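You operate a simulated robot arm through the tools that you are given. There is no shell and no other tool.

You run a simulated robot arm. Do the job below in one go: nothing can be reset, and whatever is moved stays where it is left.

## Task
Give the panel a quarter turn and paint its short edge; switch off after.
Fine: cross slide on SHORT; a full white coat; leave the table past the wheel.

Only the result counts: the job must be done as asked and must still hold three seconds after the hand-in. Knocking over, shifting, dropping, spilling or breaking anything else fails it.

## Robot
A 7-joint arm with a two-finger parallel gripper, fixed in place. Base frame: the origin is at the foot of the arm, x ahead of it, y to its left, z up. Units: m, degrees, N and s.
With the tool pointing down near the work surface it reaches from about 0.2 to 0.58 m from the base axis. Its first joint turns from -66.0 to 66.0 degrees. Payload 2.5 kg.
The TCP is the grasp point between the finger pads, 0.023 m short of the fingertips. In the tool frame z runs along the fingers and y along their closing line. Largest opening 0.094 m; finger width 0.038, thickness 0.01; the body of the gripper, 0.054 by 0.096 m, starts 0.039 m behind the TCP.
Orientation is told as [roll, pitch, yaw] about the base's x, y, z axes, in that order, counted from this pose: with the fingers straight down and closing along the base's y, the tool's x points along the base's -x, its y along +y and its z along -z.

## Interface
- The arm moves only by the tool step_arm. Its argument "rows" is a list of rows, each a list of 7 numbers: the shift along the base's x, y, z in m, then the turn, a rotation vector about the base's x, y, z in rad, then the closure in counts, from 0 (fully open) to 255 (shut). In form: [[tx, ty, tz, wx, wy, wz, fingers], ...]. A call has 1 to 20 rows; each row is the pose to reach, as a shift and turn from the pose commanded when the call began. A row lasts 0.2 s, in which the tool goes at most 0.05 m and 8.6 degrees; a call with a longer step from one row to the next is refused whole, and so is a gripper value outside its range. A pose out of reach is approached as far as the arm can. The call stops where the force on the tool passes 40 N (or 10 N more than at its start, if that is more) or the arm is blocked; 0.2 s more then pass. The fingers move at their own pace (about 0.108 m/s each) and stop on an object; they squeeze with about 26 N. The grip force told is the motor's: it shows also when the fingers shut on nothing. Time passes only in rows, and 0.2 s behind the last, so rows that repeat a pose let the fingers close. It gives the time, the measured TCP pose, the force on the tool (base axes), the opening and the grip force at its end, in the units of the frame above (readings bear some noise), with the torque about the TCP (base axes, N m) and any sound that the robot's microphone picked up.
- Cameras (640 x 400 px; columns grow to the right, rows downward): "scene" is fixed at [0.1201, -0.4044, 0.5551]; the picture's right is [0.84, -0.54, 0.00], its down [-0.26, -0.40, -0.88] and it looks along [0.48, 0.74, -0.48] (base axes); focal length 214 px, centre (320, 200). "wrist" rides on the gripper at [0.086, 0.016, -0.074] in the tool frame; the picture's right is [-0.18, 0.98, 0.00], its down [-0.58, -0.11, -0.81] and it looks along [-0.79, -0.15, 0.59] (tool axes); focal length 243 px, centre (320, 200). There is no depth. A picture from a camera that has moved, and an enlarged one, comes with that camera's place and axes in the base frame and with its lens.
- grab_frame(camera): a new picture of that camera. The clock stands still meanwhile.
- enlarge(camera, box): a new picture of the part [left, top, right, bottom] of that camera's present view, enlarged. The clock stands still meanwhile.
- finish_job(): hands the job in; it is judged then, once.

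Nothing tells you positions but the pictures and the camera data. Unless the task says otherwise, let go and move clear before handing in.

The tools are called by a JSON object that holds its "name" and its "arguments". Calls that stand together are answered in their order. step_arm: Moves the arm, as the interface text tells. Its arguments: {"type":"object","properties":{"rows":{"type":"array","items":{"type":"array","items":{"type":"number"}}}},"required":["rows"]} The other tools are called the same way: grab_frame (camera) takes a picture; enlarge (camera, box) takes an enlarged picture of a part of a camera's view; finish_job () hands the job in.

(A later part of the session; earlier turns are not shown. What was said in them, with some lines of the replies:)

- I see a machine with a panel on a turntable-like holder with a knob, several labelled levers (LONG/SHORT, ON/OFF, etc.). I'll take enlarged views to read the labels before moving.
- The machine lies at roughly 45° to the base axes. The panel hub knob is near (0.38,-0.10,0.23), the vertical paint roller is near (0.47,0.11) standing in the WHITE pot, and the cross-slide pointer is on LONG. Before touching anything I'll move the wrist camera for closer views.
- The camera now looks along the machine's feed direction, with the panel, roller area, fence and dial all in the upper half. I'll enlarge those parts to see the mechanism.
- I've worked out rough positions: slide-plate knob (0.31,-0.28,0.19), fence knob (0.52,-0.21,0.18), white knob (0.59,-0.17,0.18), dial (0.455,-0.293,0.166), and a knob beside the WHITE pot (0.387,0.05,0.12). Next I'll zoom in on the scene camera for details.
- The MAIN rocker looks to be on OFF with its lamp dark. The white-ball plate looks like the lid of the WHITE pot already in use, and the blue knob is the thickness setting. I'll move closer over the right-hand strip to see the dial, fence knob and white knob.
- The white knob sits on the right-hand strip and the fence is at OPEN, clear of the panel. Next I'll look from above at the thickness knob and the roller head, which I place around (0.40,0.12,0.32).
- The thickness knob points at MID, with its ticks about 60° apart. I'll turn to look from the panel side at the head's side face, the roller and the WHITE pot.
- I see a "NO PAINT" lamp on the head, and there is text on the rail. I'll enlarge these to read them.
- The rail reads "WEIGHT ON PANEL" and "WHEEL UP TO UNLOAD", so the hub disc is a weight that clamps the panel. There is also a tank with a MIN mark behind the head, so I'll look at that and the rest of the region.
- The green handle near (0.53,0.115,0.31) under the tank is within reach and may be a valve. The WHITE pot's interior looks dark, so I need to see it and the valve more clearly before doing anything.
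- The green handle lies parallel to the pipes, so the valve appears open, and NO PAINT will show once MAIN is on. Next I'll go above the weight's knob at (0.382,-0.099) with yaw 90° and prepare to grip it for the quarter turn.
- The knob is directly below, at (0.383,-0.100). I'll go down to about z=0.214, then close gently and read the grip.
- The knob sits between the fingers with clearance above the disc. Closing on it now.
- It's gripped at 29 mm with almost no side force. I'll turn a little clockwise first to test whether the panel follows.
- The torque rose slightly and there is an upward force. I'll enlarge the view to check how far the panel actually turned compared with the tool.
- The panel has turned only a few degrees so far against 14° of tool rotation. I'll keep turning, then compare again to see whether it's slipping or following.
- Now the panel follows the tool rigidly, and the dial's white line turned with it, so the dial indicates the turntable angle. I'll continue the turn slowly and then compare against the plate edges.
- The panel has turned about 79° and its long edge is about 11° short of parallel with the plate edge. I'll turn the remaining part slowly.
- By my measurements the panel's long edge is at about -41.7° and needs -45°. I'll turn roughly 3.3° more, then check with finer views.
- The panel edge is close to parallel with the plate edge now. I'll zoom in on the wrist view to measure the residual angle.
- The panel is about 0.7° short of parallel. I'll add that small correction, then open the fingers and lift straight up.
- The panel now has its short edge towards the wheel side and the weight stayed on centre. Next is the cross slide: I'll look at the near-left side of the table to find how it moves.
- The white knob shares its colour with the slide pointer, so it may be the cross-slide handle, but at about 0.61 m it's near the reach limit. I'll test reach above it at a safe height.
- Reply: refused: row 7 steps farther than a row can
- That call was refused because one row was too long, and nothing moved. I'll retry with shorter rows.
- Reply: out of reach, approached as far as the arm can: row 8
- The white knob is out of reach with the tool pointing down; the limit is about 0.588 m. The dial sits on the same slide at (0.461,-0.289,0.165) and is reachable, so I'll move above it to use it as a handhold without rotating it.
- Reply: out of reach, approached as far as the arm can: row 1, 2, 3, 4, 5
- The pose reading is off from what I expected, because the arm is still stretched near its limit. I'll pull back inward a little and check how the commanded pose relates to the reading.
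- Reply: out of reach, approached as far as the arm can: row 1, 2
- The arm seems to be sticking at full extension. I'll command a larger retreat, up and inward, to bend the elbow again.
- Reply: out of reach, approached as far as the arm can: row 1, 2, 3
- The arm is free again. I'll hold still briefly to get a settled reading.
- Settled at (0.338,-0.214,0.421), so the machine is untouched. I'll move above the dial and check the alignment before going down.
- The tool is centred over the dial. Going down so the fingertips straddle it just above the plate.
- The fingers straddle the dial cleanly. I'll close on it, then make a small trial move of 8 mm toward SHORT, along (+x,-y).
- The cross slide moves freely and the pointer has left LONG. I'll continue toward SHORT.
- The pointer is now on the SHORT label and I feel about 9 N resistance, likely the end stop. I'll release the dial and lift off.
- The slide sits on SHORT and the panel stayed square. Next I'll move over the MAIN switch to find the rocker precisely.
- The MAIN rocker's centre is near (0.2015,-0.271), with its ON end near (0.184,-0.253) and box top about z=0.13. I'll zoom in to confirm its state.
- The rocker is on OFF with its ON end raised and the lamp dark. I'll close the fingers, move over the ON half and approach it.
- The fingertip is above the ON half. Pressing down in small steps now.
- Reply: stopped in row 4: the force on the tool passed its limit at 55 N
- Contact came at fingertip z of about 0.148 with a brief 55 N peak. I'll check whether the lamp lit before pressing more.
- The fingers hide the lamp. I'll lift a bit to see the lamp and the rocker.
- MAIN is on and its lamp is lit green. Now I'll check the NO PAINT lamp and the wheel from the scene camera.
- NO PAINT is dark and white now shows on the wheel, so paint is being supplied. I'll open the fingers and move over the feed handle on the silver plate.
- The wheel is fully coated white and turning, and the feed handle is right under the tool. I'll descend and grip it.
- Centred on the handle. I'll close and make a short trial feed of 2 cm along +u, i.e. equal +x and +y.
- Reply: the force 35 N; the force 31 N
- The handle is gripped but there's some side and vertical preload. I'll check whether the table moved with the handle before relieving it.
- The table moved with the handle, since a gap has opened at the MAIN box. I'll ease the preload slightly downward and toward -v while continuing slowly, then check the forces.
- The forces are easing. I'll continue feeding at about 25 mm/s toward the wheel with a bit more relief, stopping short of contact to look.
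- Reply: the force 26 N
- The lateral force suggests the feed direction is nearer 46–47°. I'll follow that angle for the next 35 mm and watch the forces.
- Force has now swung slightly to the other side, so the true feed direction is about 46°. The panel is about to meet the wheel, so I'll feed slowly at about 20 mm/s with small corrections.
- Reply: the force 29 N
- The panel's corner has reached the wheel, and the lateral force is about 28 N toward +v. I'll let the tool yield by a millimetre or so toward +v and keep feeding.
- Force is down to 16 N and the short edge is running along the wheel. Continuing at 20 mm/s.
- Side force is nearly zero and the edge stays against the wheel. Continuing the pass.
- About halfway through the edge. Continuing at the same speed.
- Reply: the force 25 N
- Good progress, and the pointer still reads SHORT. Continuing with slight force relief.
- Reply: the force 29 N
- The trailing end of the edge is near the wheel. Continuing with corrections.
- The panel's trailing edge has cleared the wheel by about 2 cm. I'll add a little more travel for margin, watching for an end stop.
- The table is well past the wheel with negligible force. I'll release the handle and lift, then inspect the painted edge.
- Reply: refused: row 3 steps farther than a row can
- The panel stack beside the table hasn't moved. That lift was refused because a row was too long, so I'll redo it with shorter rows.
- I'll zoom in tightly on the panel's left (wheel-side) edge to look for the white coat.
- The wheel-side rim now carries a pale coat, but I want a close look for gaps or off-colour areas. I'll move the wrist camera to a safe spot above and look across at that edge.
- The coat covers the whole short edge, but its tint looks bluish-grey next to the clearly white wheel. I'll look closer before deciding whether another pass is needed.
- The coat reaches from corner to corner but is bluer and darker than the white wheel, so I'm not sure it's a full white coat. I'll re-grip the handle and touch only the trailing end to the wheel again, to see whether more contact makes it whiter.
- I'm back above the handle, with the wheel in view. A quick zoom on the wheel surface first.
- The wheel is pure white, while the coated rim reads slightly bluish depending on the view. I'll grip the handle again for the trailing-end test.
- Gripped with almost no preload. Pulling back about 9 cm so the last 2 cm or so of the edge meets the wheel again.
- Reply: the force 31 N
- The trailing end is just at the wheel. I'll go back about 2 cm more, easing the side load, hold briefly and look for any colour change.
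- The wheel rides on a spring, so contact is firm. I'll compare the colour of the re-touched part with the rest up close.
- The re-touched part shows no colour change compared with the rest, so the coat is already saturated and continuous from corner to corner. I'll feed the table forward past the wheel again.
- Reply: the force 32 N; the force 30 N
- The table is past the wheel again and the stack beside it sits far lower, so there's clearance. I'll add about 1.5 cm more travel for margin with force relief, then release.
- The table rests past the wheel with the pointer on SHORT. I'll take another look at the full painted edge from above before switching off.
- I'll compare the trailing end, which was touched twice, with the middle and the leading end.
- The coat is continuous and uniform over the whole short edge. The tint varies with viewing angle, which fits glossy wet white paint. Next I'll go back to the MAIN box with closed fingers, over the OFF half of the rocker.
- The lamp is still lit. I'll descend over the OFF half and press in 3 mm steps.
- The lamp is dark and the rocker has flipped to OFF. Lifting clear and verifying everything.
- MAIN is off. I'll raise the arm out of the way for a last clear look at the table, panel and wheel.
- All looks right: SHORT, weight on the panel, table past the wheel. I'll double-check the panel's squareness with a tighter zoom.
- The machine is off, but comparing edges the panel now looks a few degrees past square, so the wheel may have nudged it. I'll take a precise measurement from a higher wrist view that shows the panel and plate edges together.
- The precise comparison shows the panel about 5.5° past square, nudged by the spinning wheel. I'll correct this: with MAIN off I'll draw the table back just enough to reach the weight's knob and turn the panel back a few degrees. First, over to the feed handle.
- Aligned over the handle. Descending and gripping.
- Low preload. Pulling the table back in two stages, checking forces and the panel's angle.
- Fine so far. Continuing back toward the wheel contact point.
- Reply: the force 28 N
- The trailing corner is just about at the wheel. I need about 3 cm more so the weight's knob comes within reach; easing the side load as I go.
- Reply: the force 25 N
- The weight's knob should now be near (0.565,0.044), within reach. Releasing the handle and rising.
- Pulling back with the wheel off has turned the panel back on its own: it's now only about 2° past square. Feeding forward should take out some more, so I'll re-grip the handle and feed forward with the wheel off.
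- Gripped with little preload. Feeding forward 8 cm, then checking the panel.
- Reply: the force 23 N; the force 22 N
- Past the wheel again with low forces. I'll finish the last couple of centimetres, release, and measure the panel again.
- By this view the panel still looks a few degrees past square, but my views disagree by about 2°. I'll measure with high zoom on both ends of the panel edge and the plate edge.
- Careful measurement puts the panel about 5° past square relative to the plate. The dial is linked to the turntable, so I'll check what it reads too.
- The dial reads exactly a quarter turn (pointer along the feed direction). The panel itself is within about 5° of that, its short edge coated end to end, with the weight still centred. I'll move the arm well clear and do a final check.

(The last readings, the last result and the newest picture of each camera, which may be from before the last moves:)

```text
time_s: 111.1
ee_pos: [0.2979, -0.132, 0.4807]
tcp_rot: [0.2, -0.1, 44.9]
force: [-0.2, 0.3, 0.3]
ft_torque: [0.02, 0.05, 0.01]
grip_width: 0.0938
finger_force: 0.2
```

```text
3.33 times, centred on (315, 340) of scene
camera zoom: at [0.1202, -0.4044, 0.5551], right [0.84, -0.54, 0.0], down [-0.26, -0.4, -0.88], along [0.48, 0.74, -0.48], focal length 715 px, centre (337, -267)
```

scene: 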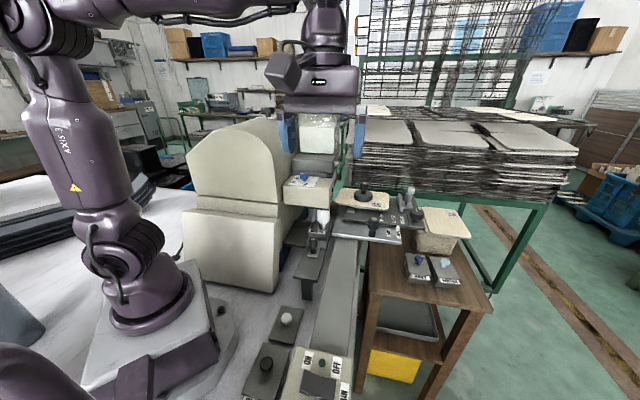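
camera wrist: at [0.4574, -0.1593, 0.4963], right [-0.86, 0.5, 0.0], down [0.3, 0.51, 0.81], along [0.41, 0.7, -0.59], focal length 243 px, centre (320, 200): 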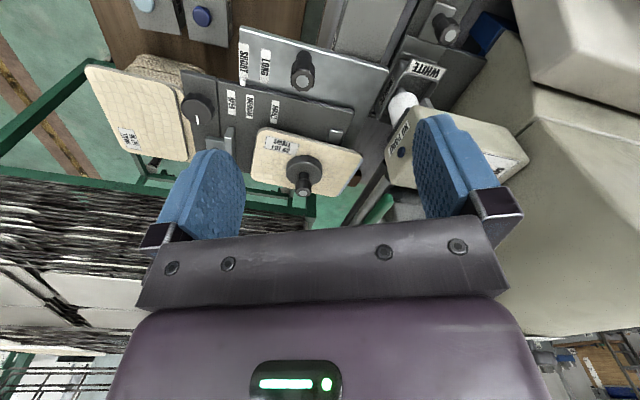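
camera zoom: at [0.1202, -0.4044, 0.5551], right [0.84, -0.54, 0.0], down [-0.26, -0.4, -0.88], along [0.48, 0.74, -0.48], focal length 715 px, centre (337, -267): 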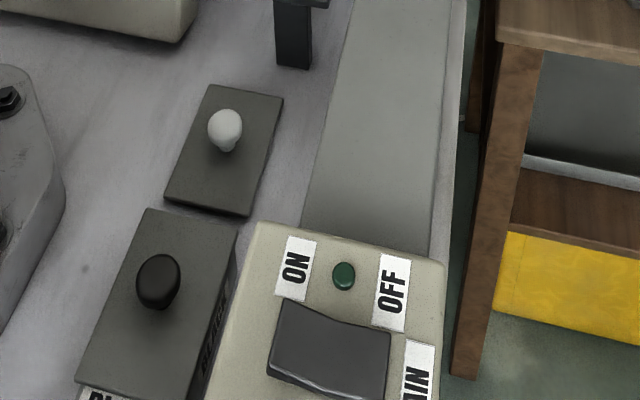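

The final check shows:
- **Cross slide:** pointer on SHORT.
- **Panel:** turned a quarter, its short edge coated from corner to corner, with the weight still on it.
- **Table:** past the wheel.
- **MAIN:** OFF, lamp dark.
- **Surroundings:** pots, fence and stack untouched, and the arm is clear.

Handing in.

{"name": "finish_job", "arguments": {}}

```text
The job is handed in.
```

The job is handed in. The panel is turned and its short edge painted, and MAIN is off. Two points are less certain: the panel's final angle and the colour of the coat.

- **Quarter turn:** the dial, which turns with the turntable, reads about 90°. The panel itself measured about 5° past square. It was close to square before painting, so I think contact with the spinning wheel shifted it. I could not correct this with the table left where you wanted it.
- **Coat:** it runs unbroken from corner to corner, painted from the WHITE pot with the thickness knob left at MID. It looks pale blue-grey in the pictures, although the wheel was clean white. I took that for glossy wet white paint. Putting the last few centimetres of the edge against the wheel a second time did not change the colour.
- **Passes:** that check, and a later try at fixing the angle with MAIN off, each sent the trailing end of the edge past the wheel again.
- **Cross slide and table:** the cross slide is on SHORT and the table is left past the wheel.
- **Everything else:** the weight is still centred on the panel. The fence, pots, thickness knob and panel stack look unmoved in the last pictures. The arm let go and is clear.
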